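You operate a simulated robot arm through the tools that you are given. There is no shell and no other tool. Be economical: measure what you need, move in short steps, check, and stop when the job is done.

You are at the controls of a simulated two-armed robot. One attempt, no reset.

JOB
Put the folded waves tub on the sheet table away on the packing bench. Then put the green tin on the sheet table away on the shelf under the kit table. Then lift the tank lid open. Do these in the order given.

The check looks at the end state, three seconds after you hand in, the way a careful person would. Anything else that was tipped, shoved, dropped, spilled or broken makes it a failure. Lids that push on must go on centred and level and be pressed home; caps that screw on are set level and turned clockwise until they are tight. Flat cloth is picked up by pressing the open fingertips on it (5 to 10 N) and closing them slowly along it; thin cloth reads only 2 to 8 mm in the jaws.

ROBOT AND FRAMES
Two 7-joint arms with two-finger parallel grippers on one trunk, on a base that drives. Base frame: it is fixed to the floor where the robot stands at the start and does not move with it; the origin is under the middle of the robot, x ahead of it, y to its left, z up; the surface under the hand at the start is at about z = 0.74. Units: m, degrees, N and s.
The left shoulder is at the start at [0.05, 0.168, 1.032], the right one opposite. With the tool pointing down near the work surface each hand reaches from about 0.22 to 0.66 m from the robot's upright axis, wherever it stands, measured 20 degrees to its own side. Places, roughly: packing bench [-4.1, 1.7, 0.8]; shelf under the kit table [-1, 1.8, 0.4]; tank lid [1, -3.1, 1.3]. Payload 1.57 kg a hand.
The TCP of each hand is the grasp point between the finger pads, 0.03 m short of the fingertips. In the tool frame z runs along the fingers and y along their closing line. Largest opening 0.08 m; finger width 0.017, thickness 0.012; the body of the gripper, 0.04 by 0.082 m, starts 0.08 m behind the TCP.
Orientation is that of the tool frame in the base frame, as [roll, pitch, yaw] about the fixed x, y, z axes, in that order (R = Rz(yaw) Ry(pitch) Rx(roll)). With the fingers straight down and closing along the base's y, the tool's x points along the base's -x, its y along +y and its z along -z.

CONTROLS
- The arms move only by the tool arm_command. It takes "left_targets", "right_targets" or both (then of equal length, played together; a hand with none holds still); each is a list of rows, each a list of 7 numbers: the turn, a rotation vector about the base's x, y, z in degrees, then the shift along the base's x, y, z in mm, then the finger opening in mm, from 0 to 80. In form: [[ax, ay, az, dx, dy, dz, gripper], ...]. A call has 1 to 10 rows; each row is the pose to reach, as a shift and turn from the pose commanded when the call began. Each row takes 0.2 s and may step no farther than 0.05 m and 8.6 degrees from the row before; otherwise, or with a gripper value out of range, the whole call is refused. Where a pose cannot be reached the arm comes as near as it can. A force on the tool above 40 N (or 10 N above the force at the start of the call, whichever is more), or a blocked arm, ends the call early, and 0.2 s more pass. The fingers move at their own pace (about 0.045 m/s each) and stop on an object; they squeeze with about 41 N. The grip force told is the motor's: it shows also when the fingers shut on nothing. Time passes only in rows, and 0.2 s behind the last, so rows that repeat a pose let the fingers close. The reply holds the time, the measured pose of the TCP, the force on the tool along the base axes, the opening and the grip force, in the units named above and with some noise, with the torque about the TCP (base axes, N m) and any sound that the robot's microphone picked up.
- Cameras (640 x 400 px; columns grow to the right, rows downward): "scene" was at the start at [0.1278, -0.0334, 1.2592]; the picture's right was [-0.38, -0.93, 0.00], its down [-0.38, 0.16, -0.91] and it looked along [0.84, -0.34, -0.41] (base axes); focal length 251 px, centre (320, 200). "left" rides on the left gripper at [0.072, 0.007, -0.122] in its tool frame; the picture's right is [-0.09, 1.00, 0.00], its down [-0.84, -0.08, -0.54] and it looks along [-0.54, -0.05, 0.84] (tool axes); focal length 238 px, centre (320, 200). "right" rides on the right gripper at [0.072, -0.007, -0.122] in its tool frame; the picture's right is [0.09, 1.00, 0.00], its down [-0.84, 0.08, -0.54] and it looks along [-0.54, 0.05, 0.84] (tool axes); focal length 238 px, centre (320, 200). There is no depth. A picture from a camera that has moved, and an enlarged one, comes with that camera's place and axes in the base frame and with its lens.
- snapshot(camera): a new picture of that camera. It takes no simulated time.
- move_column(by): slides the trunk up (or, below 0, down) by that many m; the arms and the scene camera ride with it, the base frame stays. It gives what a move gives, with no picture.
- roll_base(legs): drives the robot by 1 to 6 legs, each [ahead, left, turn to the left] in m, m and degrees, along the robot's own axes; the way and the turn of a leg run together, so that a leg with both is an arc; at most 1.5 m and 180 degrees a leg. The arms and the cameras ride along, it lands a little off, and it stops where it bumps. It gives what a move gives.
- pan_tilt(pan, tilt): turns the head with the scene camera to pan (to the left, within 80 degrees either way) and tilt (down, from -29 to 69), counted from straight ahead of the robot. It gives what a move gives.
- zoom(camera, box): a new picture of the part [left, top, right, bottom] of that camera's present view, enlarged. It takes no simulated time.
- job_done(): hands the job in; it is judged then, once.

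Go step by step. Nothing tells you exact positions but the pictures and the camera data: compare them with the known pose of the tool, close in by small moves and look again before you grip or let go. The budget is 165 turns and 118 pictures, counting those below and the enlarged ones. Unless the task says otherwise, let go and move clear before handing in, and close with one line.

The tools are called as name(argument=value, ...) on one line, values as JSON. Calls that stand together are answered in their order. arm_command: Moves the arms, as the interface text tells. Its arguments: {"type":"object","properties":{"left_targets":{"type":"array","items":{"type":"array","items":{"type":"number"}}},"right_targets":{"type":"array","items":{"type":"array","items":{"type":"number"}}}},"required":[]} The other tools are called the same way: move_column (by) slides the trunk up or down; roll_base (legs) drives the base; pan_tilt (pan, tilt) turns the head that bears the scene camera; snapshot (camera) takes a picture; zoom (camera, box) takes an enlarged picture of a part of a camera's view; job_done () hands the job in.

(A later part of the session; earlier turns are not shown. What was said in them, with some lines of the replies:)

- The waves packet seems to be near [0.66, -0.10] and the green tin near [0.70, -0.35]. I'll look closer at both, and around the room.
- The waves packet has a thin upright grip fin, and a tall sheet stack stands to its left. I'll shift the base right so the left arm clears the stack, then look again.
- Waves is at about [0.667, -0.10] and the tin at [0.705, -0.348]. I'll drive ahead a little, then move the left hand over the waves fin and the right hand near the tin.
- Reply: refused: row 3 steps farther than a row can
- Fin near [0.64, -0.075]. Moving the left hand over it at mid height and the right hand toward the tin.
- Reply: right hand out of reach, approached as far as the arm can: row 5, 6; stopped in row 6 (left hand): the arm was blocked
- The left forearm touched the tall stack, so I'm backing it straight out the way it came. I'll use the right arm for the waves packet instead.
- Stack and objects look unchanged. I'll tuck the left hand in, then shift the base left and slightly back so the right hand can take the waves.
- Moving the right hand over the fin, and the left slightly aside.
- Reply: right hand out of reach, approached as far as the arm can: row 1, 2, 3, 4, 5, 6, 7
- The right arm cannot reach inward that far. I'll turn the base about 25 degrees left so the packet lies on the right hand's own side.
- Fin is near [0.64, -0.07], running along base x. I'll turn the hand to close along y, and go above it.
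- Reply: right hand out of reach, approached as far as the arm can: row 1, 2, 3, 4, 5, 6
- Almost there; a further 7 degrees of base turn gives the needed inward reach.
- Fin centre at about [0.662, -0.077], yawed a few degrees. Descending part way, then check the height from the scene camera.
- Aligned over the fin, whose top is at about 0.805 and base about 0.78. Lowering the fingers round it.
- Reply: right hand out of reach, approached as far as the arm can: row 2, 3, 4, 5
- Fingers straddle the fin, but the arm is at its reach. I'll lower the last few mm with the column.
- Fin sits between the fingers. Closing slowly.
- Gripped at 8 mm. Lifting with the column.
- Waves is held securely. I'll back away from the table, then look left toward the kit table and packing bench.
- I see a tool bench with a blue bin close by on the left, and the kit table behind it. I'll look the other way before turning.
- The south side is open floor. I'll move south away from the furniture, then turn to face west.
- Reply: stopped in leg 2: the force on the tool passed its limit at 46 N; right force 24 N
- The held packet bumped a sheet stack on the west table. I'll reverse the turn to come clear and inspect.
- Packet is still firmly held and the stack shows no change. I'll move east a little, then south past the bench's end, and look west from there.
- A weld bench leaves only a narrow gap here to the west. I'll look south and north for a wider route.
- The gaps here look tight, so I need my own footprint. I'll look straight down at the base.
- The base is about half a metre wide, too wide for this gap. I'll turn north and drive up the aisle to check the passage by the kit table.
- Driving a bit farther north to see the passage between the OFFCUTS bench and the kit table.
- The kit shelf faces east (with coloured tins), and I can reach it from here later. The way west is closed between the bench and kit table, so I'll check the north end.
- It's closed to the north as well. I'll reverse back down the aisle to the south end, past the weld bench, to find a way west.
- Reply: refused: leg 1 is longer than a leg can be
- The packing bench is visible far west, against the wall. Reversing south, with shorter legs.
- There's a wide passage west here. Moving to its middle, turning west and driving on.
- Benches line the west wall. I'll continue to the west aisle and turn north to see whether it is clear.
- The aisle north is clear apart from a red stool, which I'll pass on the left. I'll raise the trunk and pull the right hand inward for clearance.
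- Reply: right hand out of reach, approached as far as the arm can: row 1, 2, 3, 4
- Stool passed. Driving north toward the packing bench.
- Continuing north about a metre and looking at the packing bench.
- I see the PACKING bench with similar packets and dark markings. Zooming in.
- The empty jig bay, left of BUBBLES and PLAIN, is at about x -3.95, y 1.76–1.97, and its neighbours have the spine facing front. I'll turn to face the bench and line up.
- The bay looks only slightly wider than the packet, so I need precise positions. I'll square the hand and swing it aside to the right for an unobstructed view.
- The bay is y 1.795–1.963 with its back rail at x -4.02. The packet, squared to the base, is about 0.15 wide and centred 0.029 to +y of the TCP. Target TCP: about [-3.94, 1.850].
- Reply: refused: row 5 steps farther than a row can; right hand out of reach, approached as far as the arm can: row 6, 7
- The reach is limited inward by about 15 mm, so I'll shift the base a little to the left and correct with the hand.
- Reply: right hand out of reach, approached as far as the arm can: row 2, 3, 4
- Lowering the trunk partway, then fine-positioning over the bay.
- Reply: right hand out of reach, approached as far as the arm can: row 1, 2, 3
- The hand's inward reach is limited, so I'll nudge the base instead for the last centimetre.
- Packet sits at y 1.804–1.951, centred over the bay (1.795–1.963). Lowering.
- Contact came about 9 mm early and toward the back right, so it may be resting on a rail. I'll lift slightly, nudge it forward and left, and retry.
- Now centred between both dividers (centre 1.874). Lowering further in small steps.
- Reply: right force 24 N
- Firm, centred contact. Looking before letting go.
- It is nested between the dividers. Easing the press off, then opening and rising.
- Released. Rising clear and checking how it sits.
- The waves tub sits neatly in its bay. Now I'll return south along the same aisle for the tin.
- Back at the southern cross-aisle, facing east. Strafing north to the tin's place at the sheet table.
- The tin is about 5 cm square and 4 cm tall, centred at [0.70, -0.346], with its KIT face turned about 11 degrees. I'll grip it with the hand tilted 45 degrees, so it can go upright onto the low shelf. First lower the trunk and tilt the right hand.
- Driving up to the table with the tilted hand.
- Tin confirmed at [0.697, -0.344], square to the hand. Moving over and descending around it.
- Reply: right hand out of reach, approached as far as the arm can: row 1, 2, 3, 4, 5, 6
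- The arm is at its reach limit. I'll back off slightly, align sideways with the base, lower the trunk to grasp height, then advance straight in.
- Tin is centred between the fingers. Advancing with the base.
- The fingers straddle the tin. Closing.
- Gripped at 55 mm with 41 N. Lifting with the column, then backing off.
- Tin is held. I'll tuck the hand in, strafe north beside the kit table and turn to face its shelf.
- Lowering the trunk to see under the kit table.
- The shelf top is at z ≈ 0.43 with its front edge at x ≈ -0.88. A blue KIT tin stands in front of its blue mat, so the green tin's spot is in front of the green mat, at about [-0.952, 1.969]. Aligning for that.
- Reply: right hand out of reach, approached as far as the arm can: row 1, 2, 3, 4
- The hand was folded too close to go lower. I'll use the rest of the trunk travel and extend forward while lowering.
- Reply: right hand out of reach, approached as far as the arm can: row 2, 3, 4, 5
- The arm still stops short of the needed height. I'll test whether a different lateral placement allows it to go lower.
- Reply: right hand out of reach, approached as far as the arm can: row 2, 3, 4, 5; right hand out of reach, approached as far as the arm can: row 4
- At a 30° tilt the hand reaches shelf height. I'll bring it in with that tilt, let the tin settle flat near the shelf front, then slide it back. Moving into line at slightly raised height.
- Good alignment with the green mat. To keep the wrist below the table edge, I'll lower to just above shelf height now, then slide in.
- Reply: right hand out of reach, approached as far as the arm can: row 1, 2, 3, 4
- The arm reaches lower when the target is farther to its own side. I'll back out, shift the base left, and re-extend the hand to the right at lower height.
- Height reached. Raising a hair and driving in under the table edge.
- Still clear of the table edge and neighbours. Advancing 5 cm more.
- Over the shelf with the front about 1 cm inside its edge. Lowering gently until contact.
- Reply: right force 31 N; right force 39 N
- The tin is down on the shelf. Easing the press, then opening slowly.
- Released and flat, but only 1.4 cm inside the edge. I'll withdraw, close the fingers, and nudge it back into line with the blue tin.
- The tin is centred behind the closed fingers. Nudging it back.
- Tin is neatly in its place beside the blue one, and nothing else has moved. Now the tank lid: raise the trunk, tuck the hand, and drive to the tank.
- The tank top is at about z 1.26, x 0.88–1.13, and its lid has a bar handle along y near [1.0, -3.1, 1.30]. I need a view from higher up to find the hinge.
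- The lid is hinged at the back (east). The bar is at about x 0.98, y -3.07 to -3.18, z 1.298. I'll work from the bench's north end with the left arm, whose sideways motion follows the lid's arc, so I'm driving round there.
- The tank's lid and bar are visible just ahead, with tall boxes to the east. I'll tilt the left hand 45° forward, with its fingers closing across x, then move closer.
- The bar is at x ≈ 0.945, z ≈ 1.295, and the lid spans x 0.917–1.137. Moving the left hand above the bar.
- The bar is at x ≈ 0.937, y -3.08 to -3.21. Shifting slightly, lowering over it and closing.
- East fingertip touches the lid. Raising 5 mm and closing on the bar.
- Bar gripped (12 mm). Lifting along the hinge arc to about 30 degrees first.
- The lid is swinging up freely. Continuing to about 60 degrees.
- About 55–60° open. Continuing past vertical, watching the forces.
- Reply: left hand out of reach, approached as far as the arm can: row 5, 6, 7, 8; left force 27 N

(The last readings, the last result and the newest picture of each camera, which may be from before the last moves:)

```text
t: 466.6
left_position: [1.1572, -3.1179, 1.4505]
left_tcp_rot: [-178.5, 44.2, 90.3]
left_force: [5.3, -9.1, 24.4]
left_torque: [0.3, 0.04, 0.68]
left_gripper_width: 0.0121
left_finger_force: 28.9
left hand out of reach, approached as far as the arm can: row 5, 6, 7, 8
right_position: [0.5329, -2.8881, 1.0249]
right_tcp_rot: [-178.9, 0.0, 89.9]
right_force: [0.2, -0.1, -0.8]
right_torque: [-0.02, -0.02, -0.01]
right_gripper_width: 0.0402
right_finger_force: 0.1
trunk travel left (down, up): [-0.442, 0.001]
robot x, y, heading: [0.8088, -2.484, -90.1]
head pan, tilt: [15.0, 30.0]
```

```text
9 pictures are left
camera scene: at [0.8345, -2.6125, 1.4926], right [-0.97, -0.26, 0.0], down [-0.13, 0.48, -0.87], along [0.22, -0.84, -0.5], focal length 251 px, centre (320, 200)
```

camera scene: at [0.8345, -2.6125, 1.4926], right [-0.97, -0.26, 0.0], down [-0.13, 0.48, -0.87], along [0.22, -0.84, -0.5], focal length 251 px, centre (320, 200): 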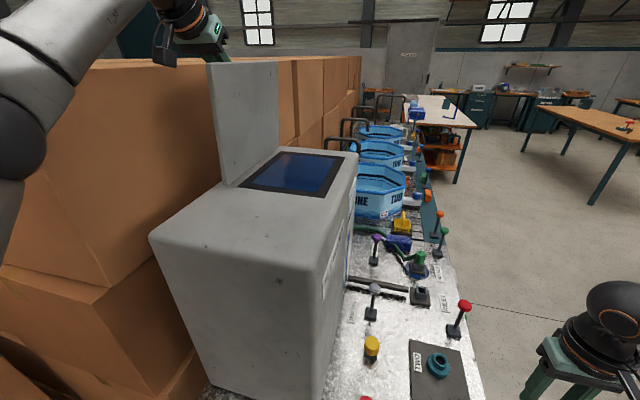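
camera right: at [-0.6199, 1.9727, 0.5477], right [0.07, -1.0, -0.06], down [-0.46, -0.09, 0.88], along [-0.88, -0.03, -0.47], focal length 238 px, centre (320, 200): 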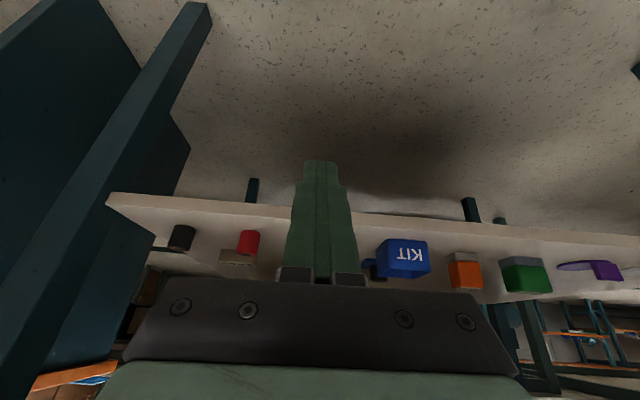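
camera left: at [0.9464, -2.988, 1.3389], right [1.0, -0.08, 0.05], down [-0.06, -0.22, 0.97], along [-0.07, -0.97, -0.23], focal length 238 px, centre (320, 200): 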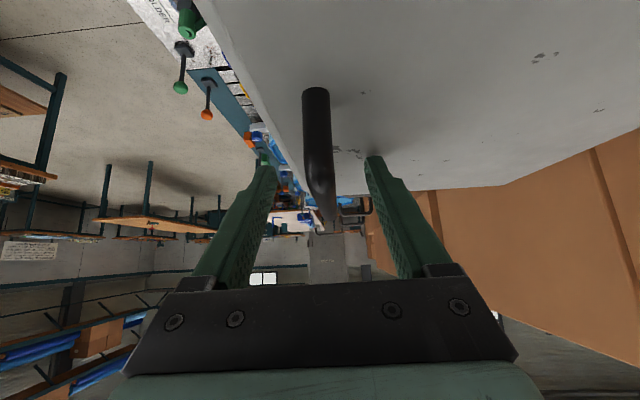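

The lid is nearly vertical and the arm is at its reach limit. A small base turn to the left with a slight advance carries the hand on past vertical without moving the elbow toward the boxes.

roll_base(legs=[[0.028, 0.005, 5]])

snapshot(camera="scene")

```text
t: 467.5
left_position: [1.2039, -3.1213, 1.4452]
left_tcp_rot: [-179.2, 43.4, 94.1]
left_force: [-10.9, -0.4, -6.8]
left_torque: [0.1, -0.05, -0.13]
left_gripper_width: 0.0146
left_finger_force: 6.2
right_position: [0.5676, -2.9413, 1.0234]
right_tcp_rot: [-178.9, -0.1, 94.8]
right_force: [-0.2, -0.6, -0.1]
right_torque: [0.0, -0.02, 0.0]
right_gripper_width: 0.0401
right_finger_force: 0.0
trunk travel left (down, up): [-0.442, 0.001]
robot x, y, heading: [0.8123, -2.5146, -85.0]
head pan, tilt: [15.0, 30.0]
```

```text
8 pictures are left
camera scene: at [0.8454, -2.6421, 1.492], right [-0.94, -0.34, -0.01], down [-0.16, 0.47, -0.87], along [0.3, -0.81, -0.5], focal length 251 px, centre (320, 200)
```

scene: 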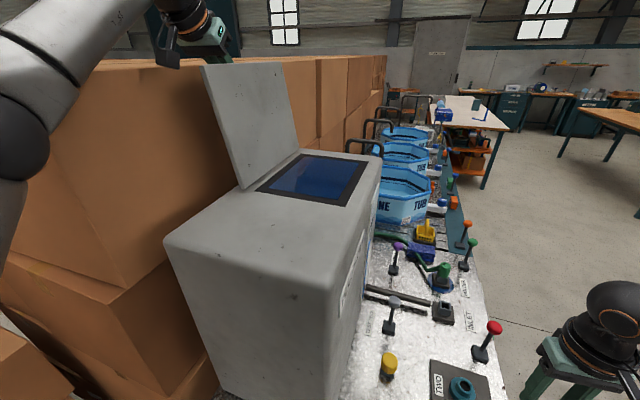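

The lid is now past vertical, at about 96°. One gentle further push to see whether it reaches its stop.

arm_command(left_targets=[[0, 0, 0, 8, 0, -3, 4], [0, 0, 0, 16, 0, -6, 4], [0, 0, 0, 16, 0, -6, 4]])

```text
t: 468.3
left_position: [1.2033, -3.12, 1.4461]
left_tcp_rot: [-179.7, 43.8, 93.2]
left_force: [-6.3, -5.4, 10.1]
left_torque: [0.66, -0.05, -0.73]
left_gripper_width: 0.0125
left_finger_force: 30.1
left hand out of reach, approached as far as the arm can: row 2, 3
right_position: [0.5663, -2.941, 1.0222]
right_tcp_rot: [-179.3, -0.2, 94.8]
right_force: [-0.7, -0.2, 0.6]
right_torque: [-0.03, 0.03, 0.0]
right_gripper_width: 0.04
right_finger_force: 0.1
trunk travel left (down, up): [-0.442, 0.001]
robot x, y, heading: [0.8126, -2.5144, -85.2]
head pan, tilt: [15.0, 30.0]
```

roll_base(legs=[[0.01, 0.0, 2.5]])

snapshot(camera="scene")

```text
t: 469.1
left_position: [1.1993, -3.1208, 1.4482]
left_tcp_rot: [-179.5, 44.1, 92.2]
left_force: [3.0, 2.8, 5.3]
left_torque: [-0.47, -0.12, -0.78]
left_gripper_width: 0.0122
left_finger_force: 29.2
right_position: [0.5767, -2.9506, 1.0241]
right_tcp_rot: [-179.0, 0.0, 96.3]
right_force: [0.6, -0.1, 0.0]
right_torque: [-0.04, -0.01, 0.0]
right_gripper_width: 0.0402
right_finger_force: 0.0
trunk travel left (down, up): [-0.442, 0.001]
robot x, y, heading: [0.8166, -2.5203, -84.0]
head pan, tilt: [15.0, 30.0]
stopped in leg 1: the force on the tool passed its limit at 48 N (the readings are from after the stop); the commanded pose is now the measured one
```

```text
7 pictures are left
camera scene: at [0.8469, -2.6454, 1.4923], right [-0.93, -0.36, -0.01], down [-0.18, 0.47, -0.87], along [0.32, -0.81, -0.5], focal length 251 px, centre (320, 200)
```

scene: 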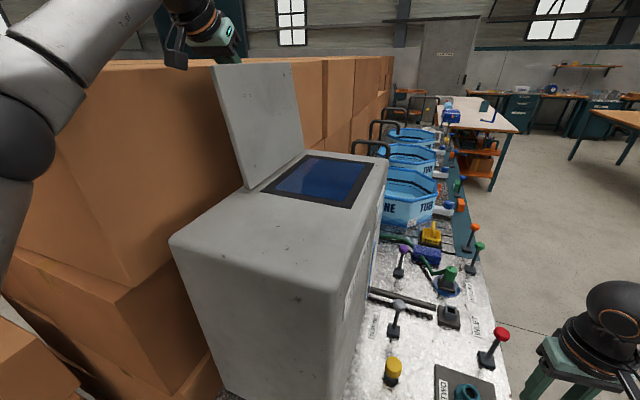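

The lid has met its stop just past vertical. Opening the fingers slightly.

arm_command(left_targets=[[0, 0, 0, 0, 0, 0, 16], [0, 0, 0, 0, 0, 0, 22], [0, 0, 0, 0, 0, 0, 24], [0, 0, 0, 0, 0, 0, 24]])

snapshot(camera="scene")

```text
t: 470.1
left_position: [1.1987, -3.1204, 1.4471]
left_tcp_rot: [-179.6, 44.1, 92.5]
left_force: [-0.1, 0.6, 0.4]
left_torque: [-0.01, -0.01, -0.02]
left_gripper_width: 0.0239
left_finger_force: 0.0
right_position: [0.5778, -2.9516, 1.0233]
right_tcp_rot: [-179.1, 0.0, 96.2]
right_force: [-1.3, 0.0, -0.2]
right_torque: [0.0, -0.02, -0.01]
right_gripper_width: 0.0399
right_finger_force: 0.1
trunk travel left (down, up): [-0.442, 0.001]
robot x, y, heading: [0.8155, -2.5267, -83.9]
head pan, tilt: [15.0, 30.0]
```

```text
6 pictures are left
camera scene: at [0.846, -2.646, 1.4924], right [-0.93, -0.36, -0.01], down [-0.17, 0.47, -0.87], along [0.32, -0.81, -0.5], focal length 251 px, centre (320, 200)
```

scene: 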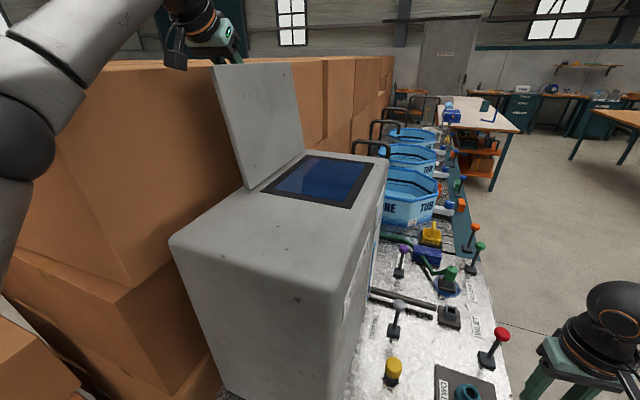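

The lid stays open by itself. The handle post blocks a sideways exit, so I'll lift the fingers straight up off the bar, flattening the hand's tilt to stay within reach.

arm_command(left_targets=[[-4, 0, 0, 0, 0, 6, 24], [-8, 0, 0, 0, 0, 13, 24], [-12, 0, 0, 0, 0, 20, 24], [-16, 0, 0, 0, 0, 28, 24], [-18, 0, 0, 0, 0, 36, 24], [-18, 0, 0, 0, 0, 44, 24], [-18, 0, 0, 0, 0, 44, 24]])

snapshot(camera="left")

```text
t: 471.9
left_position: [1.1532, -3.1272, 1.4917]
left_tcp_rot: [177.4, 61.5, 86.9]
left_force: [-0.2, -0.6, 0.3]
left_torque: [0.0, 0.01, -0.08]
left_gripper_width: 0.0239
left_finger_force: 0.4
right_position: [0.5659, -2.9494, 1.0207]
right_tcp_rot: [-179.8, 0.1, 95.9]
right_force: [-0.5, -0.1, -0.2]
right_torque: [0.04, -0.05, 0.0]
right_gripper_width: 0.0401
right_finger_force: 0.0
trunk travel left (down, up): [-0.442, 0.001]
robot x, y, heading: [0.8178, -2.5214, -84.1]
head pan, tilt: [15.0, 30.0]
stopped in row 7 (left hand): the arm was blocked; the commanded pose is now the measured one
```

```text
5 pictures are left
camera left: at [1.1625, -2.9854, 1.4873], right [0.99, -0.06, 0.1], down [-0.1, 0.08, 0.99], along [-0.06, -1.0, 0.07], focal length 238 px, centre (320, 200)
```

left: 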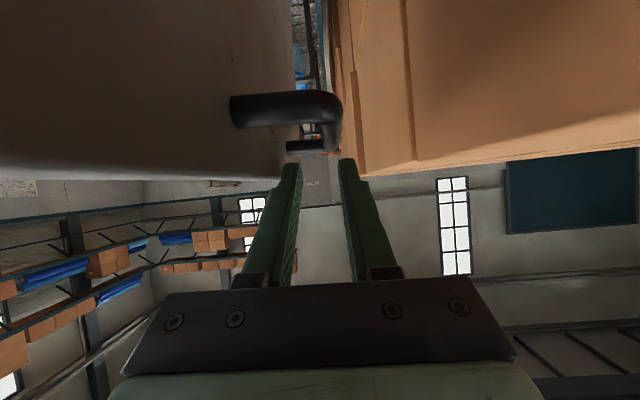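

The fingers are now above the bar and lid edge. Withdrawing straight north.

arm_command(left_targets=[[0, 0, 0, 0, 20, 3, 24], [0, 0, 0, 0, 50, 5, 24], [0, 0, 0, 0, 90, 5, 24], [0, 0, 0, 0, 130, 0, 24], [0, 0, 0, 0, 170, 0, 24], [0, 0, 0, 0, 210, 0, 24]])

snapshot(camera="scene")

```text
t: 473.3
left_position: [1.1898, -2.9099, 1.4882]
left_tcp_rot: [-178.9, 61.7, 91.4]
left_force: [-1.3, 0.1, 0.7]
left_torque: [-0.03, -0.03, 0.04]
left_gripper_width: 0.0241
left_finger_force: 0.0
right_position: [0.5813, -2.9508, 1.0251]
right_tcp_rot: [-178.9, 0.1, 96.2]
right_force: [0.1, 0.1, -0.5]
right_torque: [-0.01, -0.05, 0.04]
right_gripper_width: 0.0399
right_finger_force: 0.0
trunk travel left (down, up): [-0.442, 0.001]
robot x, y, heading: [0.8183, -2.5239, -83.7]
head pan, tilt: [15.0, 30.0]
```

```text
4 pictures are left
camera scene: at [0.8531, -2.6449, 1.4923], right [-0.93, -0.36, 0.0], down [-0.18, 0.47, -0.87], along [0.31, -0.81, -0.5], focal length 251 px, centre (320, 200)
```

scene: 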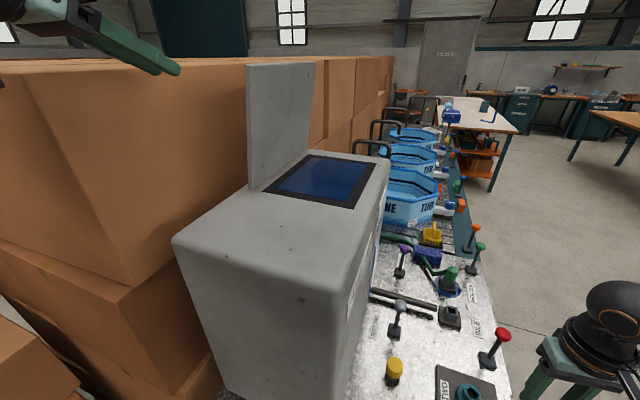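

The hand nudged the lid back to about upright while leaving. I'll go round to its west side with closed fingers and push it gently back to its stop.

arm_command(left_targets=[[0, 0, 0, -45, 0, 0, 10], [0, 0, 0, -90, 0, -10, 0], [0, 0, 0, -130, 0, -30, 0], [0, 0, 0, -140, -35, -55, 0], [0, 0, 0, -140, -75, -75, 0], [0, 0, 0, -140, -115, -75, 0], [0, 0, 0, -140, -155, -75, 0], [0, 0, 0, -140, -155, -75, 0]])

snapshot(camera="scene")

```text
t: 475.3
left_position: [1.0747, -3.0432, 1.4262]
left_tcp_rot: [-177.4, 63.3, 95.0]
left_force: [-0.8, 0.5, 0.4]
left_torque: [-0.02, -0.01, -0.02]
left_gripper_width: 0.0001
left_finger_force: 21.3
right_position: [0.5874, -2.9394, 1.0318]
right_tcp_rot: [-178.4, 0.7, 96.7]
right_force: [0.2, -0.8, -0.4]
right_torque: [-0.01, 0.03, -0.01]
right_gripper_width: 0.0401
right_finger_force: 0.0
trunk travel left (down, up): [-0.442, 0.001]
robot x, y, heading: [0.8144, -2.5229, -83.0]
head pan, tilt: [15.0, 30.0]
stopped in row 8 (left hand): the arm was blocked; the commanded pose is now the measured one
```

```text
3 pictures are left
camera scene: at [0.8579, -2.6241, 1.4931], right [-0.93, -0.37, 0.01], down [-0.19, 0.45, -0.87], along [0.32, -0.81, -0.49], focal length 251 px, centre (320, 200)
```

scene: 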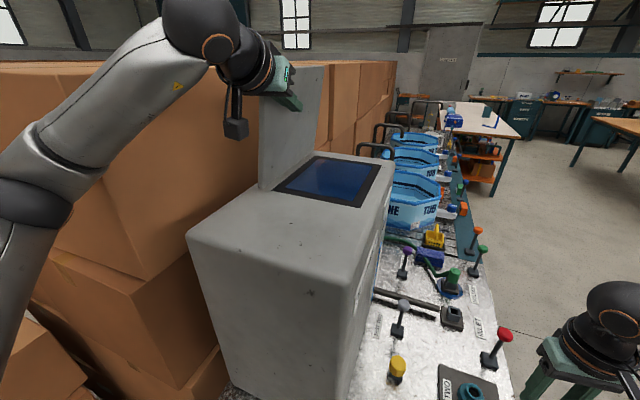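

Fingers are on the lid's west side. I'll push with a small base turn left, which also draws the elbow away from the boxes.

roll_base(legs=[[0, 0, 4.5]])

roll_base(legs=[[0, 0, 2]])

```text
t: 476.2
left_position: [1.1039, -3.0421, 1.4156]
left_tcp_rot: [-178.9, 62.0, 97.4]
left_force: [-1.9, -0.7, -0.9]
left_torque: [-0.01, 0.02, -0.02]
left_gripper_width: 0.0001
left_finger_force: 21.3
right_position: [0.6167, -2.9667, 1.0254]
right_tcp_rot: [-178.9, 0.1, 100.9]
right_force: [0.4, 0.0, 0.1]
right_torque: [0.02, -0.02, 0.01]
right_gripper_width: 0.04
right_finger_force: 0.1
trunk travel left (down, up): [-0.442, 0.001]
robot x, y, heading: [0.8211, -2.5236, -78.9]
head pan, tilt: [15.0, 30.0]
```

```text
t: 477.0
left_position: [1.1251, -3.0327, 1.4146]
left_tcp_rot: [-178.3, 62.0, 99.8]
left_force: [0.5, 0.5, 0.6]
left_torque: [-0.01, -0.03, 0.01]
left_gripper_width: 0.0002
left_finger_force: 21.3
right_position: [0.6356, -2.9736, 1.0259]
right_tcp_rot: [-178.7, 0.0, 102.9]
right_force: [-0.8, 0.4, 0.5]
right_torque: [0.0, -0.01, 0.0]
right_gripper_width: 0.0405
right_finger_force: 0.1
trunk travel left (down, up): [-0.442, 0.001]
robot x, y, heading: [0.8106, -2.5222, -76.9]
head pan, tilt: [15.0, 30.0]
```

roll_base(legs=[[0.01, 0, 2.5]])

snapshot(camera="scene")

```text
t: 477.8
left_position: [1.1348, -3.0301, 1.4159]
left_tcp_rot: [-178.7, 61.9, 100.4]
left_force: [-35.2, -2.2, -3.6]
left_torque: [0.03, 0.79, -0.77]
left_gripper_width: 0.0001
left_finger_force: 20.8
right_position: [0.6512, -2.9915, 1.0251]
right_tcp_rot: [-179.0, 0.1, 105.4]
right_force: [-0.2, 0.1, 0.3]
right_torque: [0.02, 0.0, 0.05]
right_gripper_width: 0.0403
right_finger_force: 0.0
trunk travel left (down, up): [-0.442, 0.001]
robot x, y, heading: [0.8188, -2.5291, -74.7]
head pan, tilt: [15.0, 30.0]
```

```text
2 pictures are left
camera scene: at [0.8684, -2.6467, 1.4925], right [-0.86, -0.51, -0.01], down [-0.25, 0.43, -0.87], along [0.44, -0.75, -0.5], focal length 251 px, centre (320, 200)
```

scene: 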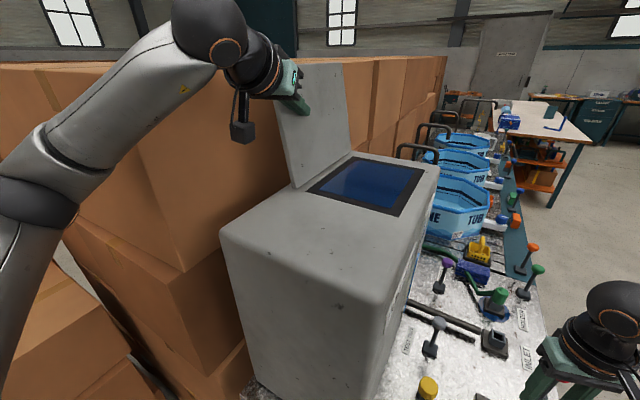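

The lid is at its stop, leaning past vertical. Easing off and backing the robot clear.

roll_base(legs=[[0, 0, -3], [-0.3, 0, 0]])

snapshot(camera="scene")

```text
t: 480.3
left_position: [1.0497, -2.751, 1.4141]
left_tcp_rot: [-178.0, 61.9, 98.1]
left_force: [0.1, 0.9, -0.4]
left_torque: [0.0, 0.02, 0.02]
left_gripper_width: 0.0004
left_finger_force: 21.2
right_position: [0.5665, -2.688, 1.0257]
right_tcp_rot: [-178.7, -0.1, 102.4]
right_force: [-0.9, -0.9, -0.3]
right_torque: [0.0, -0.01, -0.02]
right_gripper_width: 0.0402
right_finger_force: 0.1
trunk travel left (down, up): [-0.442, 0.001]
robot x, y, heading: [0.7535, -2.235, -77.4]
head pan, tilt: [15.0, 30.0]
```

```text
1 pictures are left
camera scene: at [0.8052, -2.3542, 1.4923], right [-0.89, -0.46, 0.0], down [-0.23, 0.44, -0.87], along [0.4, -0.77, -0.5], focal length 251 px, centre (320, 200)
```

scene: 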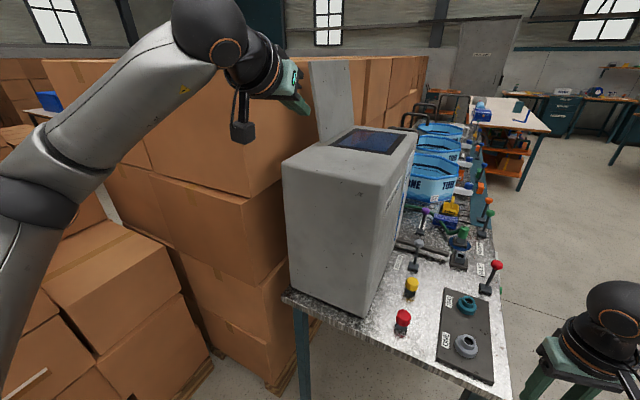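

The lid stands open at its stop, both hands are clear, and the boxes and bench items look undisturbed. Handing in.

job_done()

```text
The job is handed in.
```

The waves tub is in its bay on the packing bench, the green tin is beside the blue one on the kit-table shelf, and the tank lid stands open at its stop. I did the three in the order given. On the way, the left arm touched the tall stack on the sheet table, and the held packet bumped the THIN sheet stack with about 46 N. Neither stack showed any movement in the pictures.
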